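You operate a simulated robot arm through the tools that you are given. There is no shell and no other tool. Be economical: measure what you need, move in short steps, check, and stop when the job is done.

You run a simulated robot arm. Do the job below in one go: nothing can be reset, and whatever is moved stays where it is left.

## Task
Shim the foot plate until the gap reads zero, and clamp it.
Fine: slacken the red knob, draw the old shim out, probe with the gap button, use one shim; probe again once clamped. Where these are worked on the way, their far stop is far enough and under half their travel is too little: red knob.

Only the result counts: the job must be done as asked and must still hold three seconds after the hand-in. Knocking over, shifting, dropping, spilling or breaking anything else fails it.

## Robot
A 7-joint arm with a two-finger parallel gripper, fixed in place. Base frame: the origin is at the foot of the arm, x ahead of it, y to its left, z up; the work surface is at about z = 887. Readings come in mm, degrees, newtons and seconds.
With the tool pointing down near the work surface it reaches from about 240 to 680 mm from the base axis. Its first joint turns from -66.0 to 66.0 degrees. Payload 2.4 kg.
Tool frame: the origin (TCP) lies between the finger pads and is the grasp point; the fingertips stand 30 mm ahead of it; z points along the fingers, y is the line along which they close. Largest opening 94 mm; finger width 28, thickness 10; the body of the gripper, 50 by 96 mm, starts 55 mm behind the TCP.
Orientation is told as [roll, pitch, yaw] about the base's x, y, z axes, in that order, counted from this pose: with the fingers straight down and closing along the base's y, the tool's x points along the base's -x, its y along +y and its z along -z.

## Interface
- The arm moves only by the tool arm_command. Its argument "series" is a list of rows, each an object (a shift or turn left out is 0, a gripper value left out holds the last) with "gripper": the gripper command, from -1 (shut) to 1 (fully open), values between in proportion; "delta_pos": the shift along the tool's x, y, z in units of 50 mm (1.0 is 50 mm), a list of three; "rotation": the turn, a rotation vector about the tool's x, y, z in units of 6 degrees (1.0 is 6 degrees), a list of three. In form: [{"gripper": gripper, "delta_pos": [x, y, z], "rotation": [wx, wy, wz]}, ...]. A call has 1 to 20 rows; each row shifts and turns the commanded pose from where the row before left it, along the tool's axes as they then stand. A call with a number of a shift or a turn outside -1 to 1 is refused whole. Each row takes 0.2 s and may step no farther than 50 mm and 8.6 degrees from the row before; otherwise, or with a gripper value out of range, the whole call is refused. Where a pose cannot be reached the arm comes as near as it can. A force on the tool above 50 N (or 10 N above the force at the start of the call, whichever is more), or a blocked arm, ends the call early, and 0.2 s more pass. The fingers move at their own pace (about 153 mm/s each) and stop on an object; they squeeze with about 41 N. The grip force told is the motor's: it shows also when the fingers shut on nothing. Time passes only in rows, and 0.2 s behind the last, so rows that do not move let the fingers close. The reply holds the time, the measured pose of the TCP, the force on the tool along the base axes, the opening and the grip force, in the units named above and with some noise, with the torque about the TCP (base axes, N m) and any sound that the robot's microphone picked up.
- Cameras (640 x 400 px; columns grow to the right, rows downward): "scene" is fixed at [61.3, 509.8, 1438.6]; the picture's right is [-0.34, -0.94, 0.00], its down [-0.59, 0.21, -0.78] and it looks along [0.73, -0.27, -0.63] (base axes); focal length 269 px, centre (320, 200). "wrist" rides on the gripper at [76, 14, -102] in the tool frame; the picture's right is [-0.18, 0.98, 0.00], its down [-0.75, -0.14, -0.64] and it looks along [-0.63, -0.12, 0.77] (tool axes); focal length 243 px, centre (320, 200). There is no depth. A picture from a camera that has moved, and an enlarged one, comes with that camera's place and axes in the base frame and with its lens.
- camera(camera): a new picture of that camera. It takes no simulated time.
- enlarge(camera, box): a new picture of the part [left, top, right, bottom] of that camera's present view, enlarged. It takes no simulated time.
- close_job(): hands the job in; it is judged then, once.

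Work in short steps. Places have to be worked out from the pictures, the camera data and where the tool is seen: move nearer, look again, correct. Check each grasp and each placing, and mend what went wrong. You have 120 turns and 68 pictures in all, those below and enlarged ones among them. Open the gripper and draw the arm clear of the work before you hand the job in, unless the task says otherwise; then end with one line.

The tools are called after "Call:" as a command line: name --argument value ..., lists and objects as JSON in quotes. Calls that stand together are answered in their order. arm_command: Moves the arm, as the interface text tells. Its arguments: {"type":"object","properties":{"series":{"type":"array","items":{"type":"object","properties":{"gripper":{"type":"number"},"delta_pos":{"type":"array","items":{"type":"number"}},"rotation":{"type":"array","items":{"type":"number"}}}}}},"required":["series"]} The other tools are called the same way: camera (camera) takes a picture; enlarge (camera, box) takes an enlarged picture of a part of a camera's view; close_job () hands the job in.

At the start:

```text
clock: 0.0
ee_pos: [419.5, 205.7, 1268.1]
tcp_rot: [0.1, 0.0, -0.1]
contact_force: [-0.2, -0.4, -0.4]
torque: [-0.03, -0.01, 0.01]
width: 94.0
grasp_force: 0.1
```

scene: 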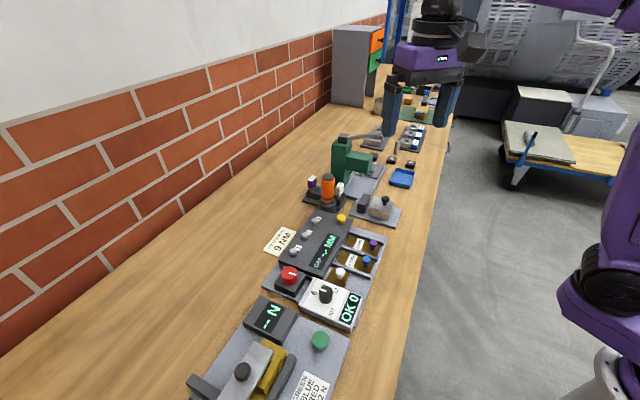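
wrist: 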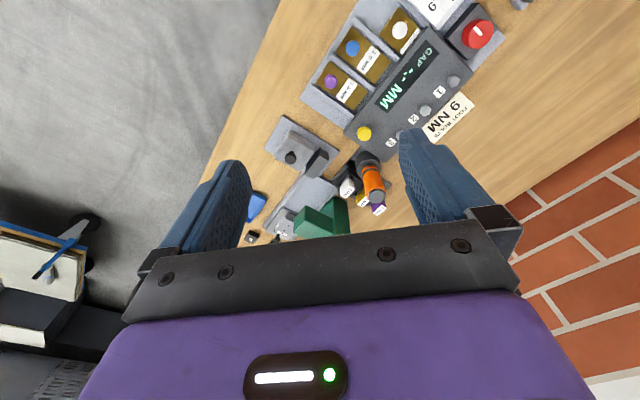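

I start by enlarging the bench area in the scene view to identify the parts.

Call:
enlarge --camera "scene" --box '[240, 170, 420, 330]'

Call:
enlarge --camera "scene" --box '[300, 70, 460, 230]'

Call:
enlarge --camera "wrist" --box '[240, 0, 520, 240]'

```text
2.50 times, centred on (330, 250) of scene
camera zoom: at [61.3, 509.8, 1438.6], right [-0.34, -0.94, 0.0], down [-0.59, 0.21, -0.78], along [0.73, -0.27, -0.63], focal length 671 px, centre (295, 75)
```

zoom: 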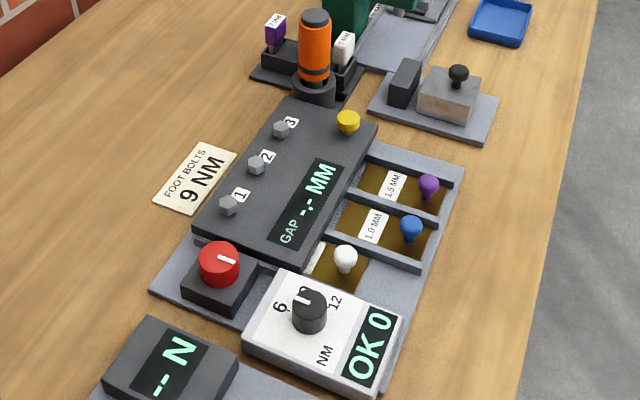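

```text
2.50 times, centred on (380, 150) of scene
camera zoom: at [61.3, 509.8, 1438.6], right [-0.34, -0.94, 0.0], down [-0.59, 0.21, -0.78], along [0.73, -0.27, -0.63], focal length 671 px, centre (170, 325)
```

zoom: 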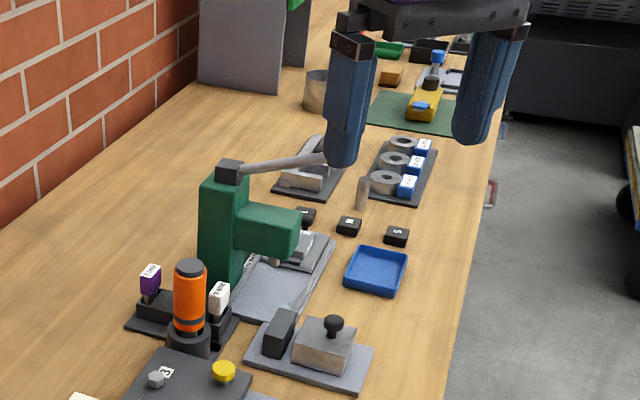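

```text
1.67 times, centred on (380, 120) of wrist
camera zoom: at [343.1, 219.1, 1370.9], right [0.18, 0.98, 0.0], down [0.75, -0.14, 0.64], along [0.63, -0.12, -0.77], focal length 404 px, centre (220, 333)
```

zoom: 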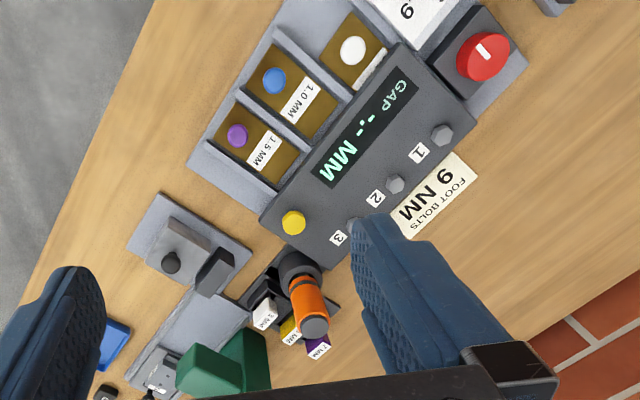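

The station with gap display, red knob, yellow button and three shim bins sits around x 420–570, y 260–450. I move the arm back so the wrist camera looks over it.

Call:
arm_command --series '[{"delta_pos": [0.48, 0.58, 0.47]}, {"delta_pos": [0.48, 0.58, 0.47]}, {"delta_pos": [0.48, 0.58, 0.47]}, {"delta_pos": [0.48, 0.58, 0.47]}, {"delta_pos": [0.48, 0.58, 0.47]}, {}]'

Call:
camera --camera "wrist"

Call:
camera --camera "scene"

```text
clock: 1.4
ee_pos: [297.4, 351.5, 1147.4]
tcp_rot: [0.0, 0.0, 0.0]
contact_force: [0.1, -0.1, -0.3]
torque: [0.0, -0.02, -0.02]
width: 93.9
grasp_force: 0.1
```

```text
62 pictures are left
camera wrist: at [221.1, 364.0, 1251.4], right [0.18, 0.98, 0.0], down [0.75, -0.14, 0.64], along [0.63, -0.12, -0.77], focal length 243 px, centre (320, 200)
```

wrist: 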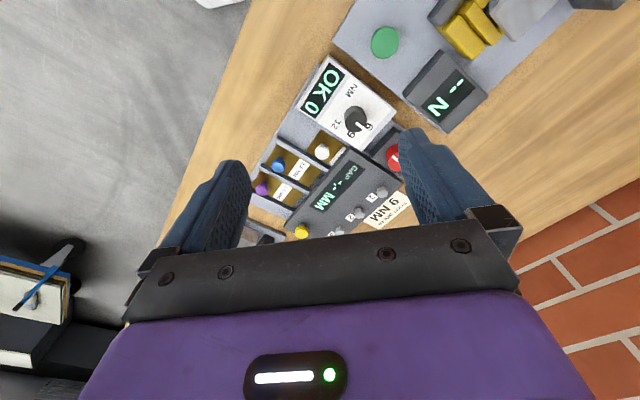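

```text
61 pictures are left
```

scene: 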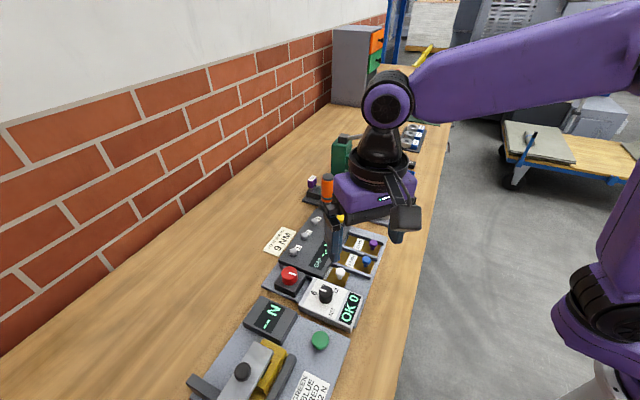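

The station is too low in the picture. I move to about (466, 350, 1098) so it fills the upper half.

Call:
arm_command --series '[{"delta_pos": [-0.85, 0, 0.25]}, {"delta_pos": [-0.85, 0, 0.25]}, {"delta_pos": [-0.85, 0, 0.25]}, {"delta_pos": [-0.85, 0, 0.25]}, {}]'

Call:
camera --camera "wrist"

Call:
enlarge --camera "wrist" --box '[220, 0, 460, 150]'

```text
clock: 2.6
ee_pos: [469.6, 350.7, 1099.8]
tcp_rot: [0.0, -0.1, 0.1]
contact_force: [-0.9, 0.4, -0.8]
torque: [0.0, -0.04, -0.02]
width: 94.0
grasp_force: 0.0
```

```text
60 pictures are left
camera wrist: at [393.0, 364.0, 1202.6], right [0.18, 0.98, 0.0], down [0.75, -0.14, 0.64], along [0.63, -0.12, -0.77], focal length 243 px, centre (320, 200)
```

wrist: 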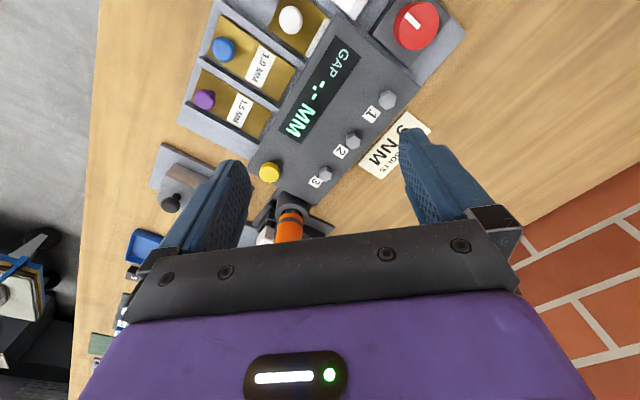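

```text
2.67 times, centred on (340, 75) of wrist
camera zoom: at [393.0, 364.0, 1202.6], right [0.18, 0.98, 0.0], down [0.75, -0.14, 0.64], along [0.63, -0.12, -0.77], focal length 647 px, centre (267, 533)
```

zoom: 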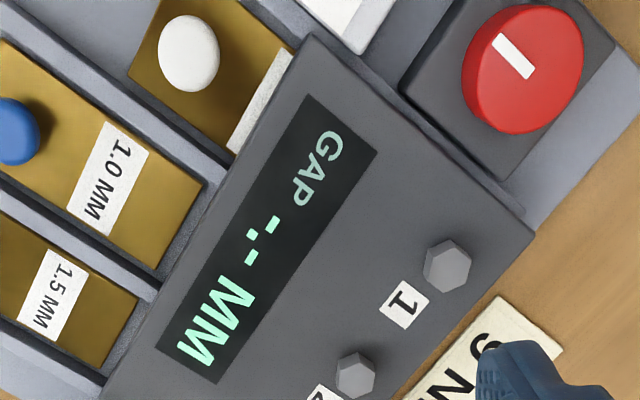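

The white shim is pushed in under the plate (its label is half hidden), while blue 1.0 and purple 1.5 sit parked. The red knob is at about (425, 442). I look closer at the surroundings of knob, shims and button.

Call:
enlarge --camera "scene" --box '[255, 250, 345, 310]'

Call:
enlarge --camera "wrist" --box '[170, 0, 330, 200]'

```text
6.67 times, centred on (300, 280) of scene
camera zoom: at [61.3, 509.8, 1438.6], right [-0.34, -0.94, 0.0], down [-0.59, 0.21, -0.78], along [0.73, -0.27, -0.63], focal length 1790 px, centre (453, -333)
```

zoom: 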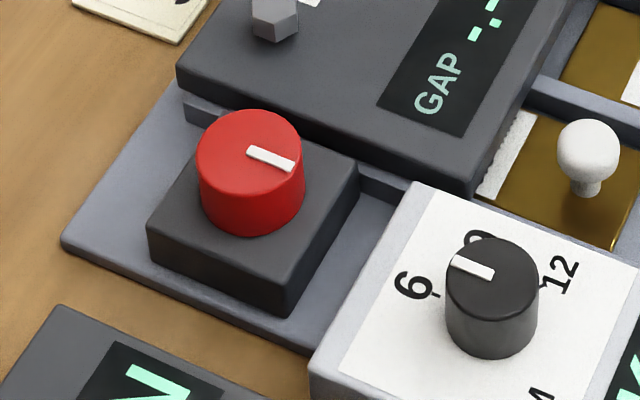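

```text
2.00 times, centred on (250, 100) of wrist
camera zoom: at [393.0, 364.0, 1202.6], right [0.18, 0.98, 0.0], down [0.75, -0.14, 0.64], along [0.63, -0.12, -0.77], focal length 485 px, centre (460, 400)
```

zoom: 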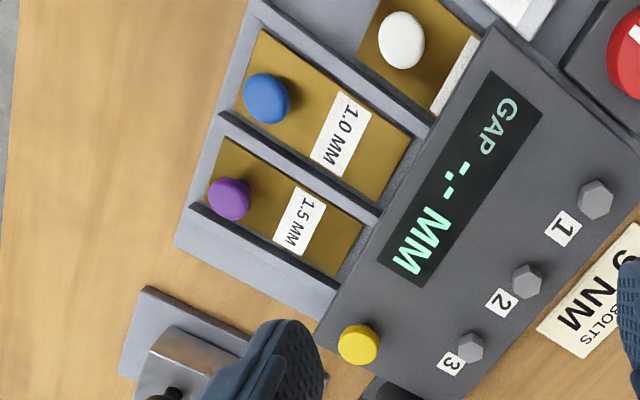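

By triangulation from both views the red knob top is at about (428, 443, 937), diameter about 35. I move above it and turn the gripper to yaw −45° so it closes along the foot plate's edge, opening to about 60 mm.

Call:
arm_command --series '[{"delta_pos": [0.28, 0.62, 0.4]}, {"delta_pos": [0.28, 0.62, 0.4]}, {"delta_pos": [0.27, 0.62, 0.4]}, {"rotation": [0, 0, 0.94], "gripper": 0.3}, {"rotation": [0, 0, 0.94]}, {"rotation": [0, 0, 0.94]}, {"rotation": [0, 0, 0.94]}, {"rotation": [0, 0, 0.94]}, {"rotation": [0, 0, 0.94]}, {"rotation": [0, 0, 0.94]}, {"rotation": [0, 0, 0.94]}, {}]'

Call:
camera --camera "wrist"

Call:
enlarge --camera "scene" --box '[200, 200, 400, 325]'

```text
clock: 5.2
ee_pos: [427.4, 443.9, 1040.2]
tcp_rot: [0.1, -0.1, -45.2]
contact_force: [0.4, -0.5, 0.6]
torque: [0.0, 0.01, -0.02]
width: 61.1
grasp_force: 0.1
```

```text
56 pictures are left
camera wrist: at [383.9, 507.0, 1143.2], right [0.83, 0.56, 0.0], down [0.43, -0.63, 0.64], along [0.36, -0.53, -0.77], focal length 243 px, centre (320, 200)
```

wrist: 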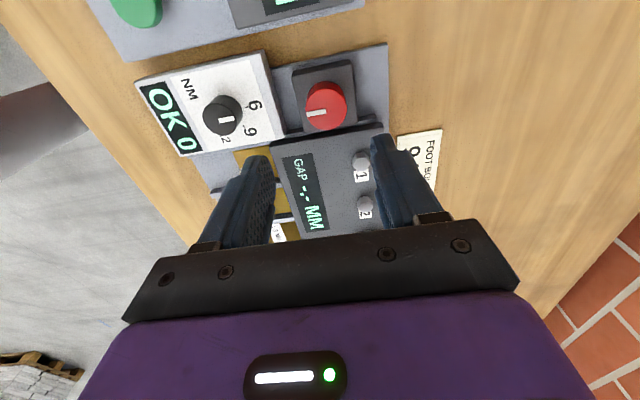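

```text
3.20 times, centred on (300, 262) of scene
camera zoom: at [61.3, 509.8, 1438.6], right [-0.34, -0.94, 0.0], down [-0.59, 0.21, -0.78], along [0.73, -0.27, -0.63], focal length 859 px, centre (384, 0)
```

zoom: 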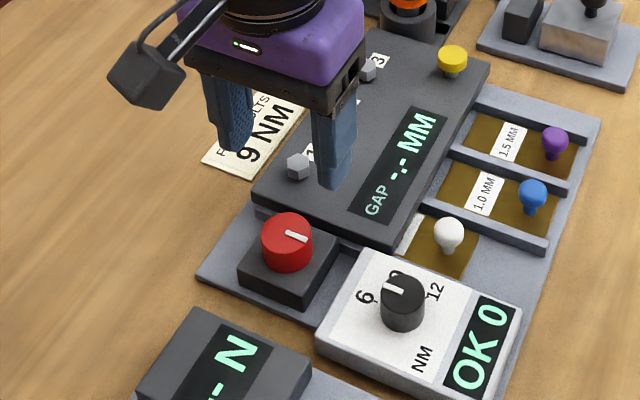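

I enlarge the knob in the wrist view to refine its position before descending.

Call:
enlarge --camera "wrist" --box '[250, 40, 410, 140]'

```text
4.00 times, centred on (330, 90) of wrist
camera zoom: at [383.9, 507.0, 1143.2], right [0.83, 0.56, 0.0], down [0.43, -0.63, 0.64], along [0.36, -0.53, -0.77], focal length 970 px, centre (280, 640)
```

zoom: 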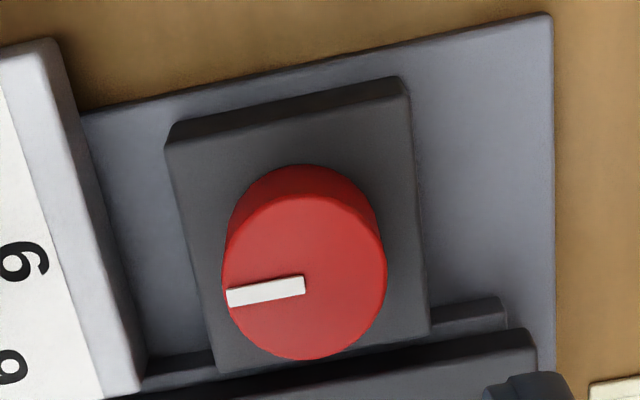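

Refined, the knob centre is about (429, 448.5), top 937. I shift 2 mm and 4 mm in tool x and y and descend to TCP z about 946 in short steps.

Call:
arm_command --series '[{"delta_pos": [0.042, 0.088, 0.4]}, {"delta_pos": [0, 0, 0.5]}, {"delta_pos": [0, 0, 0.5]}, {"delta_pos": [0, 0, 0.46]}, {}]'

Call:
enlarge --camera "scene" --box '[240, 220, 360, 310]'

```text
clock: 6.4
ee_pos: [429.8, 448.7, 947.9]
tcp_rot: [0.0, 0.0, -45.1]
contact_force: [0.8, 0.1, 0.5]
torque: [-0.02, 0.0, -0.01]
width: 61.3
grasp_force: 0.2
```

```text
4.44 times, centred on (300, 265) of scene
camera zoom: at [61.3, 509.8, 1438.6], right [-0.34, -0.94, 0.0], down [-0.59, 0.21, -0.78], along [0.73, -0.27, -0.63], focal length 1194 px, centre (409, -89)
```

zoom: 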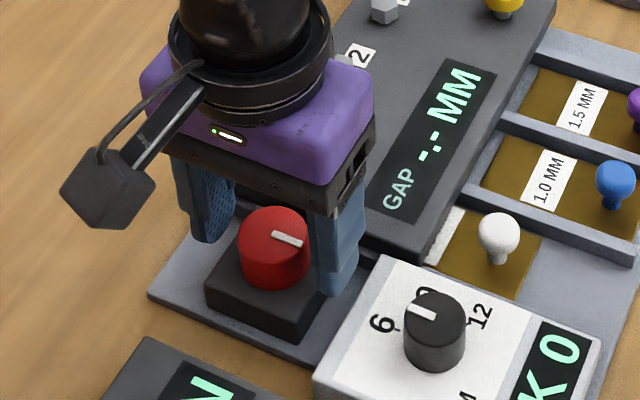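

The fingers straddle the knob. I close on it.

Call:
arm_command --series '[{"gripper": -0.15}, {"gripper": -0.4}, {"gripper": -0.4}]'

```text
clock: 7.2
ee_pos: [430.2, 449.5, 947.0]
tcp_rot: [0.0, 0.0, -45.1]
contact_force: [6.3, 6.7, -6.7]
torque: [0.37, -0.32, -0.01]
width: 35.3
grasp_force: 44.7
```

Gripped at 35.3 mm with a small side force, so I ease 1.5 mm toward it and turn counter-clockwise (loosening) by 24°.

Call:
arm_command --series '[{"delta_pos": [0, 0.03, 0]}, {"rotation": [0, 0, -0.7]}, {"rotation": [0, 0, -0.7]}, {"rotation": [0, 0, -0.7]}, {"rotation": [0, 0, -0.7]}, {"rotation": [0, 0, -0.7]}, {"rotation": [0, 0, -0.7]}]'

Call:
enlarge --camera "scene" --box '[240, 220, 360, 310]'

```text
clock: 8.8
ee_pos: [430.3, 450.5, 946.3]
tcp_rot: [0.0, -0.1, -19.9]
contact_force: [-2.6, -2.7, -4.3]
torque: [-0.36, -0.49, -0.02]
width: 35.3
grasp_force: 45.0
```

```text
4.44 times, centred on (300, 265) of scene
camera zoom: at [61.2, 509.8, 1438.6], right [-0.34, -0.94, 0.0], down [-0.59, 0.21, -0.78], along [0.73, -0.27, -0.63], focal length 1194 px, centre (409, -89)
```

zoom: 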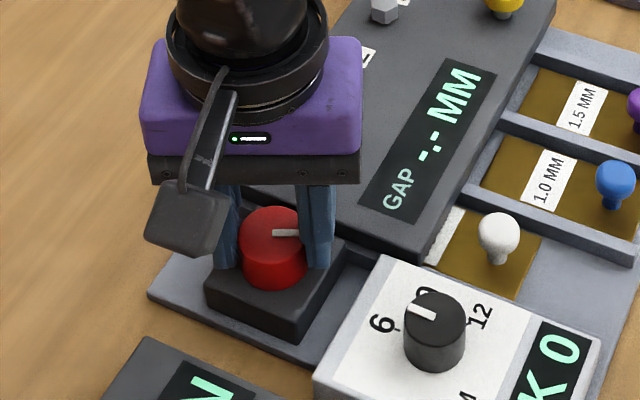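

The knob turns freely counter-clockwise with the gripper. I continue another 60°.

Call:
arm_command --series '[{"rotation": [0, 0, -0.9]}, {"rotation": [0, 0, -0.9]}, {"rotation": [0, 0, -0.9]}, {"rotation": [0, 0, -0.9]}, {"rotation": [0, 0, -0.9]}, {"rotation": [0, 0, -0.9]}, {"rotation": [0, 0, -0.9]}, {"rotation": [0, 0, -0.9]}, {"rotation": [0, 0, -0.9]}, {"rotation": [0, 0, -0.9]}]'

Call:
enlarge --camera "scene" --box '[240, 220, 360, 310]'

```text
clock: 11.0
ee_pos: [430.3, 448.3, 947.7]
tcp_rot: [0.0, 0.1, 34.3]
contact_force: [-3.7, -6.3, -12.0]
torque: [-0.32, 0.19, -0.02]
width: 34.9
grasp_force: 45.1
```

```text
4.44 times, centred on (300, 265) of scene
camera zoom: at [61.3, 509.8, 1438.6], right [-0.34, -0.94, 0.0], down [-0.59, 0.21, -0.78], along [0.73, -0.27, -0.63], focal length 1194 px, centre (409, -89)
```

zoom: 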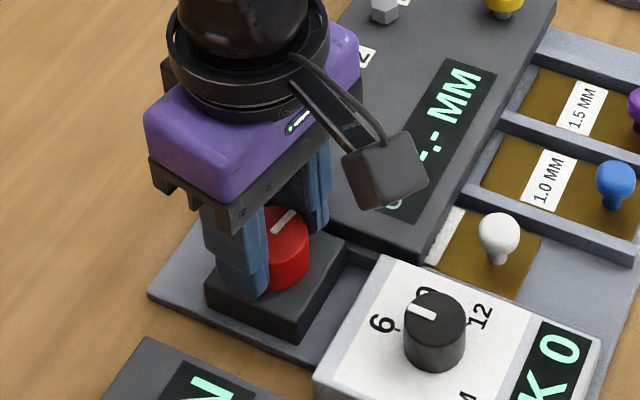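

About 79° so far and still no stop. I carry on another 54°.

Call:
arm_command --series '[{"rotation": [0, 0, -0.9]}, {"rotation": [0, 0, -0.9]}, {"rotation": [0, 0, -0.9]}, {"rotation": [0, 0, -0.9]}, {"rotation": [0, 0, -0.9]}, {"rotation": [0, 0, -0.9]}, {"rotation": [0, 0, -0.9]}, {"rotation": [0, 0, -0.9]}, {"rotation": [0, 0, -0.9]}, {"rotation": [0, 0, -0.9]}]'

Call:
enlarge --camera "scene" --box '[240, 220, 360, 310]'

```text
clock: 13.2
ee_pos: [430.7, 449.2, 948.7]
tcp_rot: [0.0, 0.1, 88.2]
contact_force: [-2.0, -9.9, -12.6]
torque: [-0.52, -0.08, 0.01]
width: 35.3
grasp_force: 45.4
```

```text
4.44 times, centred on (300, 265) of scene
camera zoom: at [61.4, 509.7, 1438.7], right [-0.34, -0.94, 0.0], down [-0.59, 0.21, -0.78], along [0.73, -0.27, -0.63], focal length 1194 px, centre (409, -89)
```

zoom: 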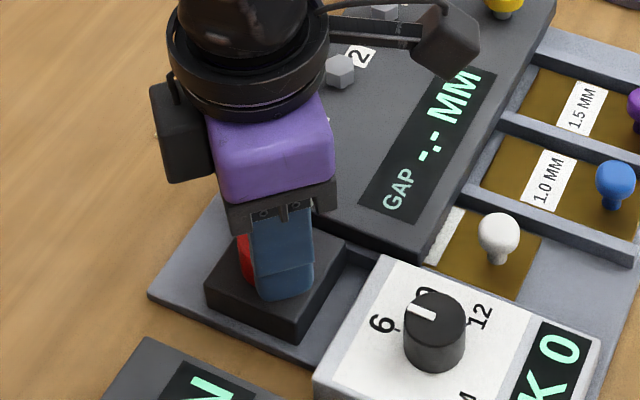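

Still turning with no resistance (133° now). I go on, watching for a stop.

Call:
arm_command --series '[{"rotation": [0, 0, -0.9]}, {"rotation": [0, 0, -0.9]}, {"rotation": [0, 0, -0.9]}, {"rotation": [0, 0, -0.9]}, {"rotation": [0, 0, -0.9]}, {"rotation": [0, 0, -0.9]}, {"rotation": [0, 0, -0.9]}, {"rotation": [0, 0, -0.9]}, {"rotation": [0, 0, -0.9]}, {"rotation": [0, 0, -0.9]}]'

Call:
enlarge --camera "scene" --box '[240, 220, 360, 310]'

```text
clock: 15.4
ee_pos: [428.6, 449.3, 947.6]
tcp_rot: [0.1, -0.1, 142.4]
contact_force: [-8.1, -12.1, -5.6]
torque: [-0.05, 0.19, -0.34]
width: 35.1
grasp_force: 45.2
```

```text
4.44 times, centred on (300, 265) of scene
camera zoom: at [61.1, 509.5, 1438.7], right [-0.34, -0.94, 0.0], down [-0.59, 0.21, -0.78], along [0.73, -0.27, -0.63], focal length 1194 px, centre (409, -89)
```

zoom: 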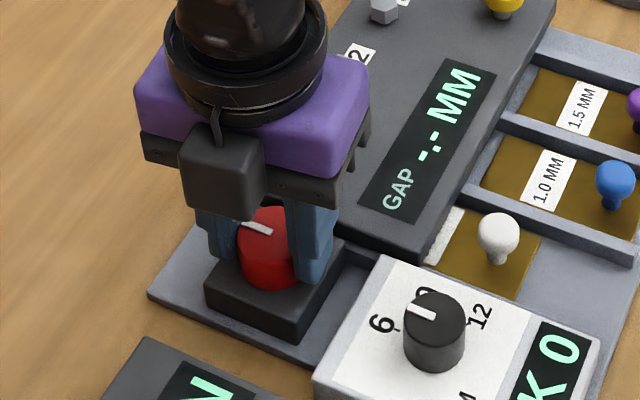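

A reaction torque of −0.34 N·m appeared and the pointer now stands exactly opposite, so the far stop is reached after about 180°. I open, lift, and turn back to yaw 45° to inspect the shims.

Call:
arm_command --series '[{"gripper": 0.3}, {"gripper": 0.3}, {"delta_pos": [0, 0, -0.8]}, {"delta_pos": [0, 0, -0.9]}, {"delta_pos": [0, 0, -0.9]}, {"rotation": [0, 0, 1]}, {"rotation": [0, 0, 1]}, {"rotation": [0, 0, 1]}, {"rotation": [0, 0, 1]}, {"rotation": [0, 0, 1]}, {"rotation": [0, 0, 1]}, {"rotation": [0, 0, 1]}, {"rotation": [0, 0, 1]}, {"rotation": [0, 0, 1]}, {"rotation": [0, 0, 1]}, {"rotation": [0, 0, 1]}, {"rotation": [0, 0, 1]}, {"rotation": [0, 0, 1]}, {"rotation": [0, 0, 1]}, {"rotation": [0, 0, 1]}]'

```text
clock: 19.6
ee_pos: [430.8, 449.0, 1076.7]
tcp_rot: [0.0, 0.0, 52.0]
contact_force: [-0.2, 0.0, -0.5]
torque: [0.0, 0.05, -0.01]
width: 61.1
grasp_force: 0.2
```

Released cleanly. I finish to yaw 45° and move over the white shim's handle, staying high.

Call:
arm_command --series '[{"rotation": [0, 0, 0.583]}, {"rotation": [0, 0, 0.583]}, {"delta_pos": [0.68, -0.44, 0]}, {"delta_pos": [0.68, -0.44, 0]}, {"delta_pos": [0.69, -0.43, 0.2]}, {}]'

Call:
camera --camera "wrist"

Call:
enlarge --camera "scene" --box '[260, 200, 400, 310]'

```text
clock: 21.0
ee_pos: [405.2, 331.5, 1067.0]
tcp_rot: [-0.2, -0.1, 45.1]
contact_force: [-0.3, 0.0, 0.7]
torque: [-0.02, 0.03, 0.0]
width: 61.1
grasp_force: 0.1
```

```text
48 pictures are left
camera wrist: at [340.6, 285.8, 1169.3], right [-0.57, 0.82, 0.0], down [0.63, 0.43, 0.64], along [0.53, 0.36, -0.77], focal length 243 px, centre (320, 200)
```

wrist: 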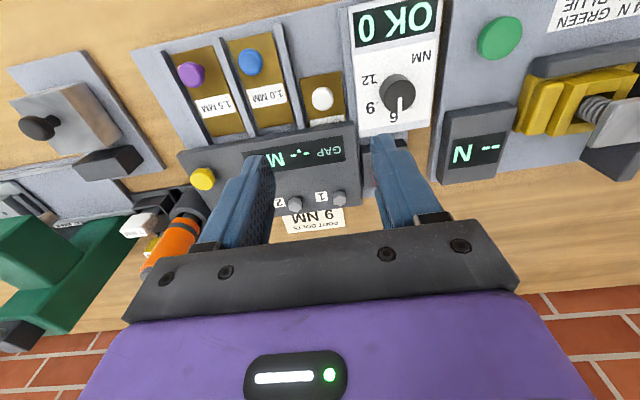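

```text
3.64 times, centred on (330, 255) of scene
camera zoom: at [61.3, 509.7, 1438.6], right [-0.34, -0.94, 0.0], down [-0.59, 0.21, -0.78], along [0.73, -0.27, -0.63], focal length 977 px, centre (284, 0)
```

zoom: 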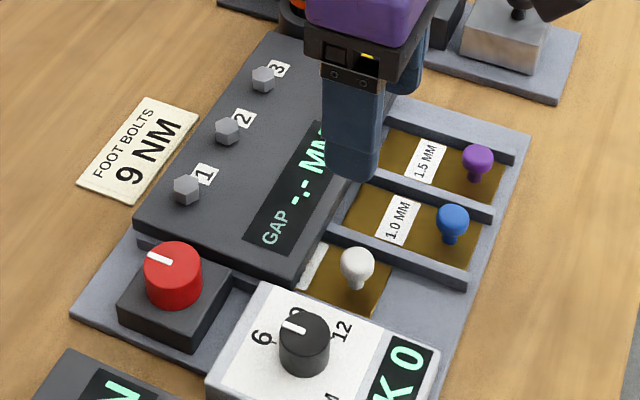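

The white handle triangulates to about (407, 334, 903). I enlarge to measure clearances to the tester, divider and plate.

Call:
enlarge --camera "wrist" --box '[240, 50, 400, 150]'

Call:
enlarge --camera "scene" --box '[320, 235, 390, 295]'

```text
4.00 times, centred on (320, 100) of wrist
camera zoom: at [340.6, 285.8, 1169.3], right [-0.57, 0.82, 0.0], down [0.63, 0.43, 0.64], along [0.53, 0.36, -0.77], focal length 970 px, centre (320, 600)
```

zoom: 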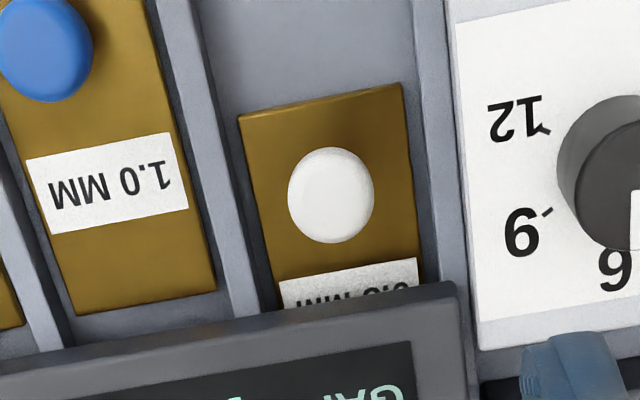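

```text
6.67 times, centred on (355, 265) of scene
camera zoom: at [61.3, 509.7, 1438.6], right [-0.34, -0.94, 0.0], down [-0.59, 0.21, -0.78], along [0.73, -0.27, -0.63], focal length 1790 px, centre (87, -233)
```

zoom: 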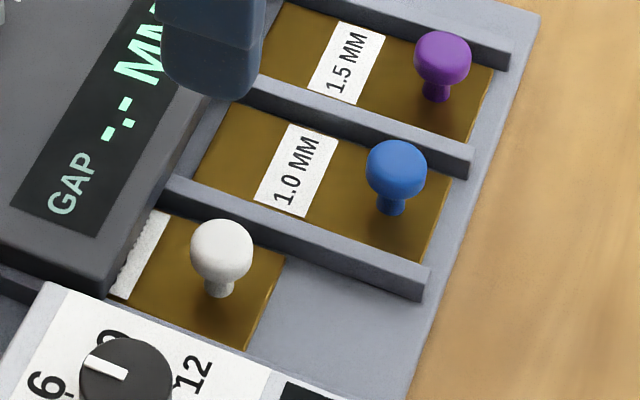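

Clearances: plate edge is about 27–31 mm behind the ball centre (406, 334.5, ~908); tester about 31 mm and divider 25 mm to the sides. Gripping along the pull direction (yaw 135°) with about 30 mm opening fits best, so I turn and align above.

Call:
arm_command --series '[{"rotation": [0, 0, -1], "gripper": -0.36}, {"rotation": [0, 0, -1]}, {"rotation": [0, 0, -1]}, {"rotation": [0, 0, -1]}, {"rotation": [0, 0, -1]}, {"rotation": [0, 0, -1]}, {"rotation": [0, 0, -1]}, {"rotation": [0, 0, -1]}, {"rotation": [0, 0, -1]}, {"rotation": [0, 0, -1]}, {"rotation": [0, 0, -1]}, {"rotation": [0, 0, -1]}, {"rotation": [0, 0, -1]}, {"rotation": [0, 0, -1]}, {"rotation": [0, 0, -1]}, {"delta_pos": [0, 0, 0.9]}, {"delta_pos": [0, 0, 0.7]}, {}]'

Call:
camera --camera "wrist"

Call:
enlarge --camera "scene" --box '[310, 220, 390, 290]'

```text
clock: 24.8
ee_pos: [404.5, 330.3, 987.2]
tcp_rot: [-0.1, -0.1, 135.2]
contact_force: [0.5, 0.0, 0.1]
torque: [0.03, 0.03, 0.02]
width: 30.1
grasp_force: 0.0
```

```text
44 pictures are left
camera wrist: at [449.2, 265.5, 1089.8], right [-0.82, -0.57, 0.0], down [-0.43, 0.63, 0.64], along [-0.36, 0.53, -0.77], focal length 243 px, centre (320, 200)
```

wrist: 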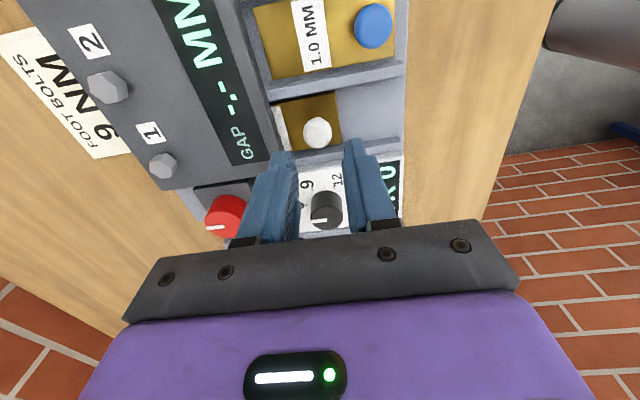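

```text
5.71 times, centred on (350, 255) of scene
camera zoom: at [61.3, 509.8, 1438.6], right [-0.34, -0.94, 0.0], down [-0.59, 0.21, -0.78], along [0.73, -0.27, -0.63], focal length 1535 px, centre (149, -114)
```

zoom: 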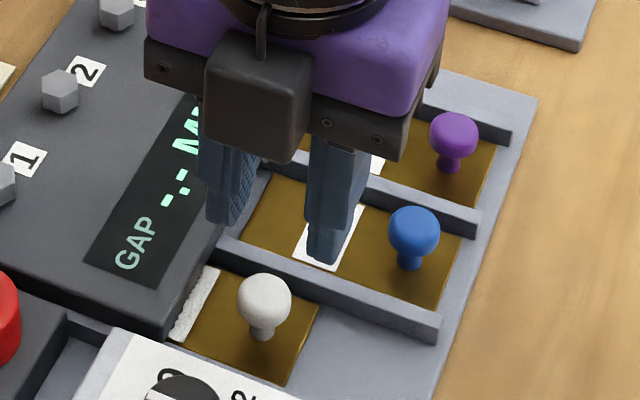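

The wrist view agrees: ball at (405, 334). I align and descend until the tips are near ball height, then check.

Call:
arm_command --series '[{"delta_pos": [-0.045, -0.045, 0.4]}, {"delta_pos": [0, 0, 0.36]}, {}]'

Call:
enlarge --camera "scene" --box '[310, 220, 390, 290]'

Call:
enlarge --camera "wrist" --box '[240, 80, 400, 200]'

```text
clock: 25.6
ee_pos: [405.2, 332.3, 948.6]
tcp_rot: [0.0, 0.0, 135.1]
contact_force: [-0.1, -0.4, -0.9]
torque: [0.01, -0.02, -0.01]
width: 30.0
grasp_force: 0.0
```

```text
5.71 times, centred on (350, 255) of scene
camera zoom: at [61.3, 509.8, 1438.6], right [-0.34, -0.94, 0.0], down [-0.59, 0.21, -0.78], along [0.73, -0.27, -0.63], focal length 1535 px, centre (149, -114)
```

zoom: 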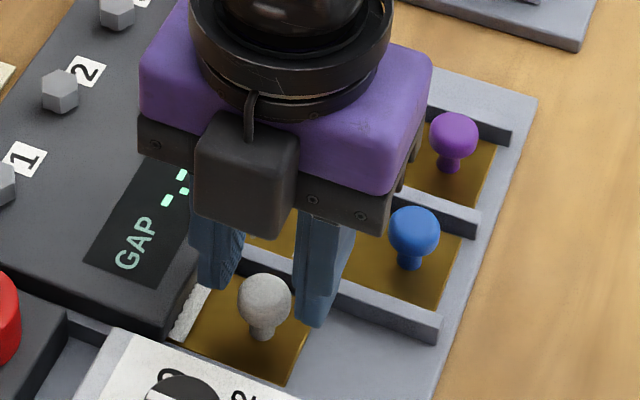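

```text
3.33 times, centred on (320, 140) of wrist
camera zoom: at [448.8, 268.3, 1051.8], right [-0.82, -0.57, 0.0], down [-0.43, 0.63, 0.64], along [-0.36, 0.53, -0.77], focal length 809 px, centre (320, 400)
```

zoom: 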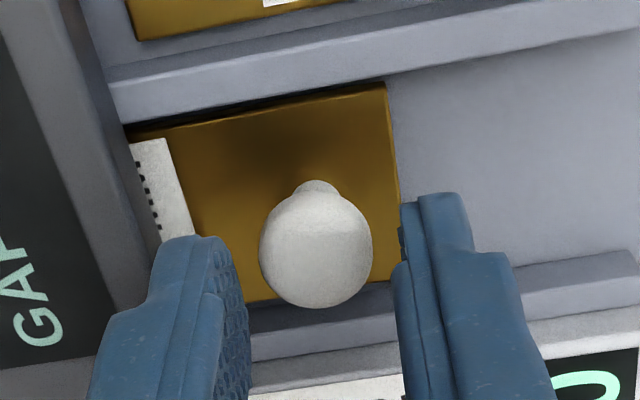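

The ball sits centred between the fingers with room behind. I lower 18 mm more and close.

Call:
arm_command --series '[{"delta_pos": [0, 0, 0.2]}, {"delta_pos": [0, 0, 0.17]}, {}, {"gripper": -0.6}, {"gripper": -0.7}, {}]'

Call:
enlarge --camera "wrist" --box '[240, 80, 400, 200]'

```text
clock: 27.0
ee_pos: [404.7, 333.1, 930.7]
tcp_rot: [0.0, 0.1, 135.2]
contact_force: [-0.7, 0.8, 0.2]
torque: [0.01, 0.0, 0.0]
width: 20.9
grasp_force: 44.8
```

```text
3.33 times, centred on (320, 140) of wrist
camera zoom: at [448.2, 268.8, 1034.0], right [-0.82, -0.57, 0.0], down [-0.43, 0.63, 0.64], along [-0.36, 0.53, -0.77], focal length 809 px, centre (320, 400)
```

zoom: 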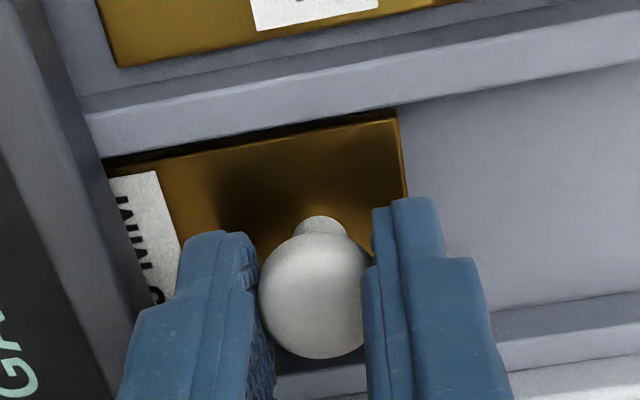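

The ball is held at 20.9 mm. I draw the shim out along the slot by 24 mm and check.

Call:
arm_command --series '[{"delta_pos": [0, 0.08, 0]}, {"delta_pos": [0, 0.1, 0]}, {"delta_pos": [0, 0.15, 0]}, {"delta_pos": [0, 0.15, 0]}, {}]'

Call:
enlarge --camera "scene" --box '[310, 220, 390, 290]'

```text
clock: 28.2
ee_pos: [387.0, 316.5, 931.4]
tcp_rot: [0.0, 0.0, 135.0]
contact_force: [-2.0, 2.1, 1.2]
torque: [0.08, 0.03, 0.03]
width: 21.0
grasp_force: 44.5
```

```text
5.71 times, centred on (350, 255) of scene
camera zoom: at [61.2, 509.8, 1438.6], right [-0.34, -0.94, 0.0], down [-0.59, 0.21, -0.78], along [0.73, -0.27, -0.63], focal length 1535 px, centre (149, -114)
```

zoom: 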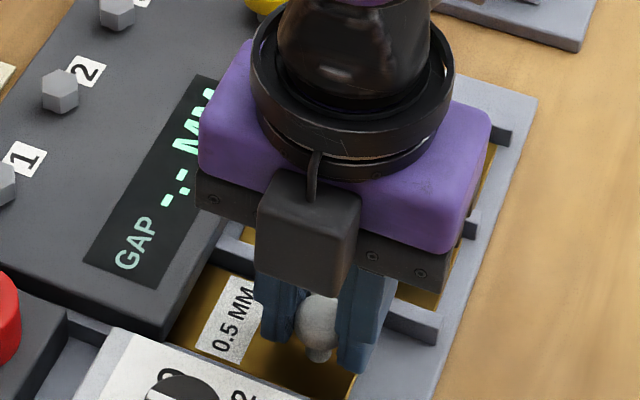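

It slides smoothly (label reads 0.5 MM). I pull another 18 mm to the parked position like the others.

Call:
arm_command --series '[{"delta_pos": [0, 0.12, 0]}, {"delta_pos": [0, 0.12, 0]}, {"delta_pos": [0, 0.12, 0]}, {}]'

Call:
enlarge --camera "scene" --box '[310, 220, 390, 290]'

Call:
camera --camera "wrist"

```text
clock: 29.2
ee_pos: [374.6, 304.9, 931.2]
tcp_rot: [0.0, 0.0, 135.1]
contact_force: [-1.5, 2.0, 1.6]
torque: [0.05, -0.01, -0.01]
width: 20.8
grasp_force: 45.4
```

```text
5.71 times, centred on (350, 255) of scene
camera zoom: at [61.2, 509.8, 1438.6], right [-0.34, -0.94, 0.0], down [-0.59, 0.21, -0.78], along [0.73, -0.27, -0.63], focal length 1535 px, centre (149, -114)
```

zoom: 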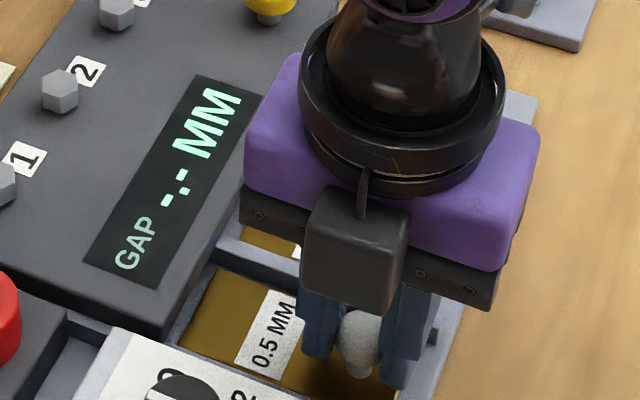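

```text
37 pictures are left
camera wrist: at [418.8, 239.4, 1034.0], right [-0.82, -0.57, 0.0], down [-0.43, 0.63, 0.64], along [-0.36, 0.53, -0.77], focal length 243 px, centre (320, 200)
```

wrist: 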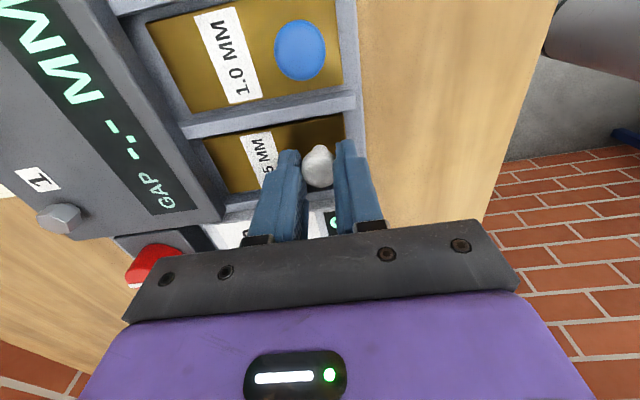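

The 0.5 shim is now parked level with the blue one. I release, lift and turn back to yaw 0 for pressing the yellow button.

Call:
arm_command --series '[{"gripper": -0.36}, {"gripper": -0.36}, {"delta_pos": [0, 0, -0.6]}, {"delta_pos": [0, 0, -0.9]}, {"delta_pos": [0, 0, -0.9]}, {"rotation": [0, 0, 1]}, {"rotation": [0, 0, 1]}, {"rotation": [0, 0, 1]}, {"rotation": [0, 0, 1]}, {"rotation": [0, 0, 1]}, {"rotation": [0, 0, 1]}, {"rotation": [0, 0, 1]}, {"rotation": [0, 0, 1]}, {"rotation": [0, 0, 1]}, {"rotation": [0, 0, 1]}, {"rotation": [0, 0, 1]}, {"rotation": [0, 0, 1]}, {"rotation": [0, 0, 1]}, {"rotation": [0, 0, 1]}, {"rotation": [0, 0, 1]}]'

Call:
arm_command --series '[{"rotation": [0, 0, 1], "gripper": -1}, {"rotation": [0, 0, 1]}, {"rotation": [0, 0, 1]}, {"rotation": [0, 0, 1]}, {"rotation": [0, 0, 1]}, {"rotation": [0, 0, 1]}, {"rotation": [0, 0, 1]}, {"rotation": [0, 0, 0.51]}, {}]'

```text
clock: 33.4
ee_pos: [374.8, 304.6, 1050.9]
tcp_rot: [0.0, 0.0, 45.0]
contact_force: [0.0, 0.3, 0.2]
torque: [-0.01, 0.02, 0.01]
width: 30.3
grasp_force: 0.1
```

```text
clock: 35.4
ee_pos: [375.1, 303.7, 1049.2]
tcp_rot: [-0.1, 0.0, 0.0]
contact_force: [0.2, -0.5, 0.9]
torque: [0.01, 0.03, 0.02]
width: 0.0
grasp_force: 33.2
```

Clear, fingers shut. I move high above the estimated button spot (563, 262) and look.

Call:
arm_command --series '[{"delta_pos": [-0.94, -0.21, 0]}, {"delta_pos": [-0.94, -0.21, 0]}, {"delta_pos": [-0.94, -0.21, 0]}, {"delta_pos": [-0.94, -0.21, 0]}, {}]'

Call:
camera --camera "wrist"

Call:
enlarge --camera "scene" --box '[270, 160, 410, 300]'

```text
clock: 36.6
ee_pos: [562.4, 263.9, 1050.4]
tcp_rot: [0.0, -0.1, 0.1]
contact_force: [1.0, -0.5, 0.9]
torque: [0.0, -0.01, -0.02]
width: 0.0
grasp_force: 33.3
```

```text
36 pictures are left
camera wrist: at [487.0, 276.5, 1153.4], right [0.18, 0.98, 0.0], down [0.75, -0.14, 0.64], along [0.63, -0.12, -0.77], focal length 243 px, centre (320, 200)
```

wrist: 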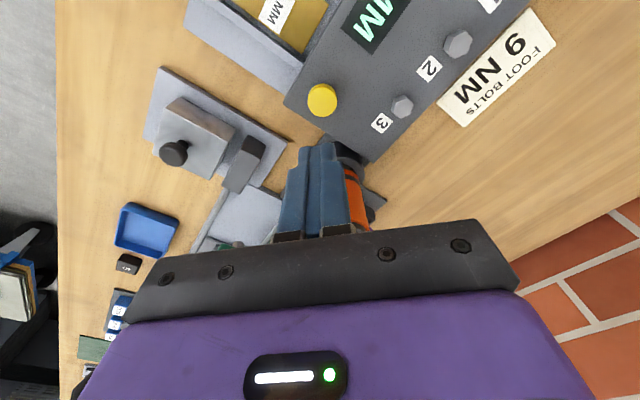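

```text
2.86 times, centred on (340, 230) of scene
camera zoom: at [61.3, 509.8, 1438.6], right [-0.34, -0.94, 0.0], down [-0.59, 0.21, -0.78], along [0.73, -0.27, -0.63], focal length 767 px, centre (263, 114)
```

zoom: 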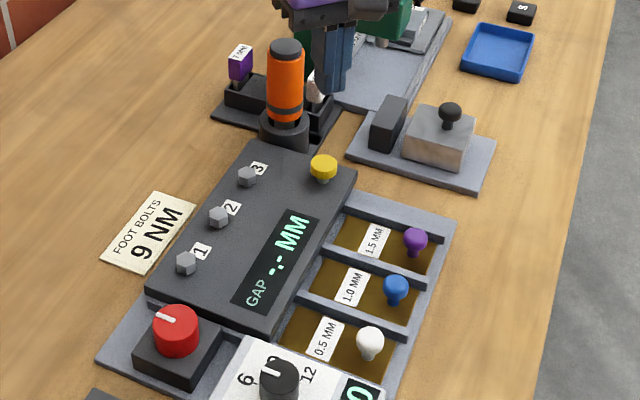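

The button triangulates to about (560, 265.5), top around 925–930. I descend to tip z about 936.

Call:
arm_command --series '[{"delta_pos": [0.035, 0.03, 0.5]}, {"delta_pos": [0, 0, 0.6]}, {"delta_pos": [0, 0, 0.6]}, {}]'

Call:
enlarge --camera "wrist" --box '[240, 60, 400, 180]'

Call:
enlarge --camera "scene" --box '[290, 160, 400, 280]'

```text
clock: 37.6
ee_pos: [560.2, 264.8, 966.3]
tcp_rot: [0.0, 0.0, 0.1]
contact_force: [0.2, 0.5, 1.3]
torque: [-0.03, 0.03, -0.03]
width: 0.0
grasp_force: 32.9
```

```text
3.33 times, centred on (320, 120) of wrist
camera zoom: at [483.8, 277.3, 1068.7], right [0.18, 0.98, 0.0], down [0.75, -0.14, 0.64], along [0.63, -0.12, -0.77], focal length 809 px, centre (320, 467)
```

zoom: 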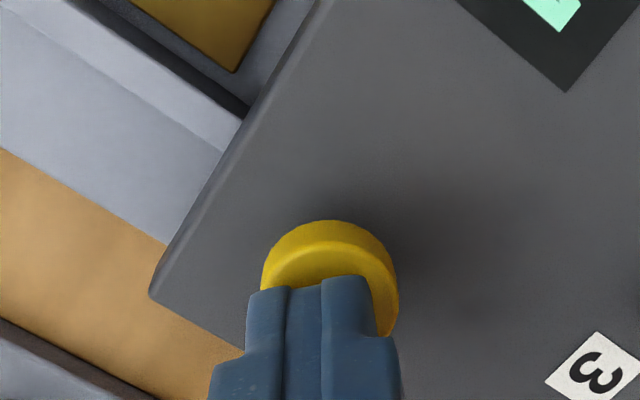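

```text
3.33 times, centred on (345, 220) of scene
camera zoom: at [61.2, 509.8, 1438.6], right [-0.34, -0.94, 0.0], down [-0.59, 0.21, -0.78], along [0.73, -0.27, -0.63], focal length 895 px, centre (237, 133)
```

zoom: 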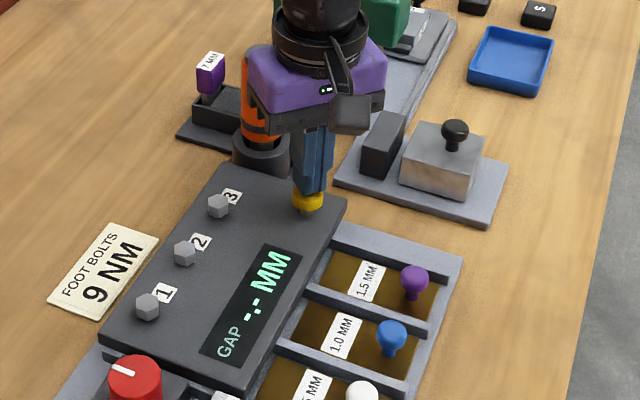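

The shut fingertips are right over the button. I press in 2 mm steps.

Call:
arm_command --series '[{"delta_pos": [0, 0.03, 0.06]}, {"delta_pos": [0, 0, 0.05]}, {"delta_pos": [0, 0, 0.04]}, {"delta_pos": [0, 0, 0.04]}]'

Call:
enlarge --camera "scene" --box '[290, 160, 400, 280]'

```text
clock: 38.6
ee_pos: [560.3, 265.1, 959.2]
tcp_rot: [0.1, -0.2, 0.1]
contact_force: [-6.7, -5.5, 22.3]
torque: [-0.14, 0.31, 0.03]
width: 0.1
grasp_force: 33.2
heard: click
```

```text
3.33 times, centred on (345, 220) of scene
camera zoom: at [60.7, 509.4, 1438.8], right [-0.34, -0.94, 0.0], down [-0.59, 0.21, -0.78], along [0.73, -0.27, -0.63], focal length 895 px, centre (237, 133)
```

zoom: 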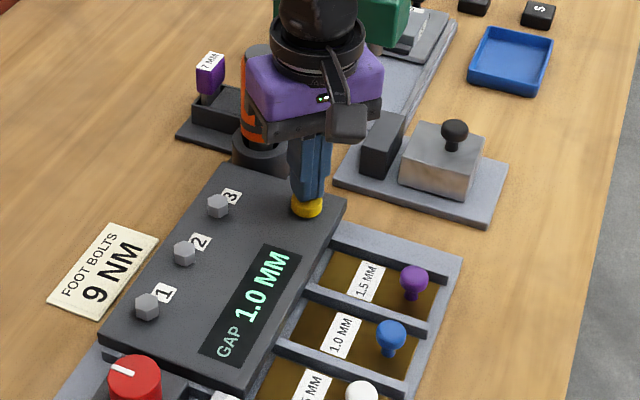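

A click, and the display shows GAP 1.0 MM, so the blue 1.0 shim is the one. I lift, move over the blue handle (about (416, 261)) and turn to yaw 135°.

Call:
arm_command --series '[{"delta_pos": [0, 0, -0.5]}, {"delta_pos": [0, 0, -0.7]}, {"delta_pos": [0, 0, -0.7]}, {"delta_pos": [0.96, -0.027, 0], "gripper": -0.36}, {"delta_pos": [0.96, -0.027, 0]}, {"delta_pos": [0.96, -0.027, 0]}, {}]'

Call:
arm_command --series '[{"rotation": [0, 0, -1]}, {"rotation": [0, 0, -1]}, {"rotation": [0, 0, -1]}, {"rotation": [0, 0, -1]}, {"rotation": [0, 0, -1]}, {"rotation": [0, 0, -1]}, {"rotation": [0, 0, -1]}, {"rotation": [0, 0, -1]}, {"rotation": [0, 0, -1]}, {"rotation": [0, 0, -1]}, {"rotation": [0, 0, -1]}, {"rotation": [0, 0, -1]}, {"rotation": [0, 0, -1]}, {"rotation": [0, 0, -1]}, {"rotation": [0, 0, -1]}, {"rotation": [0, 0, -1]}, {"rotation": [0, 0, -1]}, {"rotation": [0, 0, -1]}, {"rotation": [0, 0, -1]}, {"rotation": [0, 0, -1]}]'

Call:
arm_command --series '[{"rotation": [0, 0, -0.83]}, {"rotation": [0, 0, -0.83]}, {"rotation": [0, 0, -0.83]}, {"delta_pos": [0, 0, 0.8]}, {"delta_pos": [0, 0, 0.5]}, {}]'

Call:
enlarge --camera "wrist" --box '[240, 60, 400, 180]'

Call:
enlarge --camera "scene" --box '[310, 200, 400, 290]'

```text
clock: 40.2
ee_pos: [417.0, 261.6, 1050.4]
tcp_rot: [0.0, 0.1, 0.1]
contact_force: [-0.2, 0.7, 0.3]
torque: [-0.01, -0.03, 0.02]
width: 30.2
grasp_force: 0.0
```

```text
clock: 44.4
ee_pos: [418.1, 260.1, 1051.4]
tcp_rot: [0.0, 0.0, 120.2]
contact_force: [-0.1, -1.3, 0.1]
torque: [0.03, -0.01, -0.01]
width: 30.1
grasp_force: 0.0
```

```text
clock: 45.8
ee_pos: [418.1, 261.8, 986.5]
tcp_rot: [0.0, 0.1, 135.1]
contact_force: [-0.8, -0.1, 0.1]
torque: [0.01, 0.0, 0.01]
width: 30.2
grasp_force: 0.0
```

```text
3.33 times, centred on (320, 120) of wrist
camera zoom: at [461.4, 196.1, 1089.4], right [-0.83, -0.56, 0.0], down [-0.43, 0.63, 0.64], along [-0.36, 0.53, -0.77], focal length 809 px, centre (320, 467)
```

zoom: 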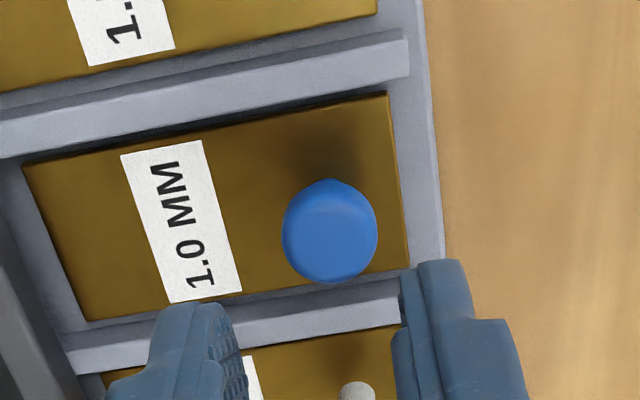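

```text
4.44 times, centred on (355, 245) of scene
camera zoom: at [61.3, 509.8, 1438.6], right [-0.34, -0.94, 0.0], down [-0.59, 0.21, -0.78], along [0.73, -0.27, -0.63], focal length 1194 px, centre (164, 0)
```

zoom: 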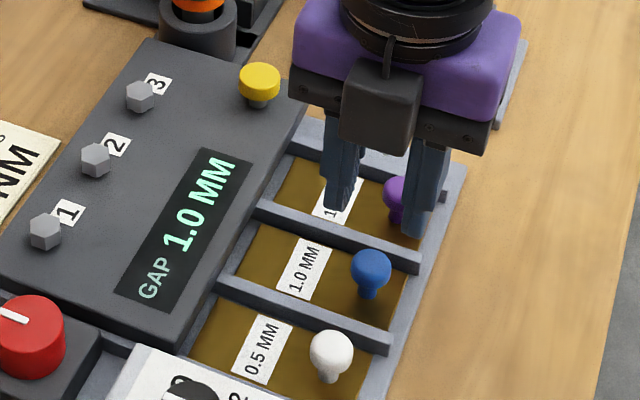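

The blue ball is at about (414.5, 260). I shift about 4 mm outward, descend to the same height as for the white one, and check before closing.

Call:
arm_command --series '[{"delta_pos": [-0.026, 0.076, 0.4]}, {"delta_pos": [0, 0, 0.4]}, {}]'

Call:
enlarge --camera "wrist" --box '[240, 80, 400, 200]'

```text
clock: 46.6
ee_pos: [413.3, 259.2, 945.6]
tcp_rot: [0.0, -0.1, 135.0]
contact_force: [1.2, -0.4, -0.5]
torque: [0.0, 0.01, -0.01]
width: 30.2
grasp_force: 0.0
```

```text
3.33 times, centred on (320, 140) of wrist
camera zoom: at [457.2, 194.2, 1048.8], right [-0.83, -0.56, 0.0], down [-0.43, 0.63, 0.64], along [-0.36, 0.53, -0.77], focal length 809 px, centre (320, 400)
```

zoom: 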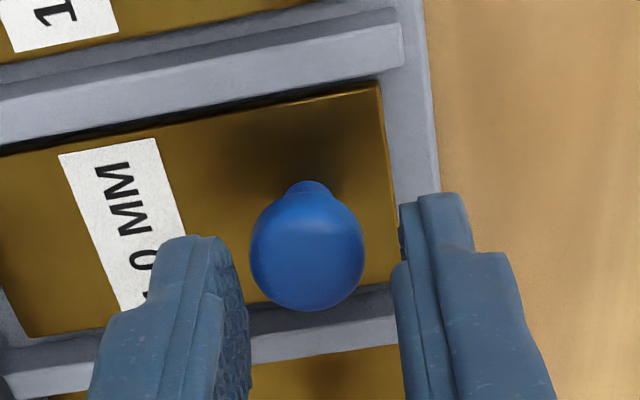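

The ball is about 2 mm toward the plate from the finger midline. I correct, lower to 930 and close.

Call:
arm_command --series '[{"delta_pos": [0, -0.05, 0.15]}, {"delta_pos": [0, 0, 0.16]}, {}, {"gripper": -0.6}, {"gripper": -0.7}, {}]'

```text
clock: 48.0
ee_pos: [414.8, 260.2, 930.3]
tcp_rot: [0.0, 0.0, 135.1]
contact_force: [-0.2, -0.3, -3.1]
torque: [0.01, 0.01, 0.0]
width: 20.9
grasp_force: 44.8
```

Gripped. I push the shim in along the slot, 30 mm first.

Call:
arm_command --series '[{"delta_pos": [0, -0.1, 0]}, {"delta_pos": [0, -0.12, 0]}, {"delta_pos": [0, -0.13, 0]}, {"delta_pos": [0, -0.13, 0]}, {"delta_pos": [0, -0.12, 0]}, {}]'

Call:
enlarge --camera "scene" --box '[310, 200, 400, 290]'

```text
clock: 49.4
ee_pos: [436.9, 283.6, 930.3]
tcp_rot: [0.0, -0.1, 135.1]
contact_force: [1.0, -1.9, -7.4]
torque: [-0.03, 0.01, -0.02]
width: 20.8
grasp_force: 45.3
```

```text
4.44 times, centred on (355, 245) of scene
camera zoom: at [61.4, 509.8, 1438.6], right [-0.34, -0.94, 0.0], down [-0.59, 0.21, -0.78], along [0.73, -0.27, -0.63], focal length 1194 px, centre (164, 0)
```

zoom: 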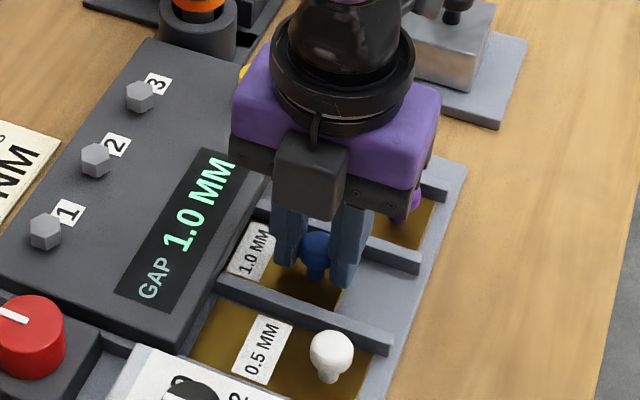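

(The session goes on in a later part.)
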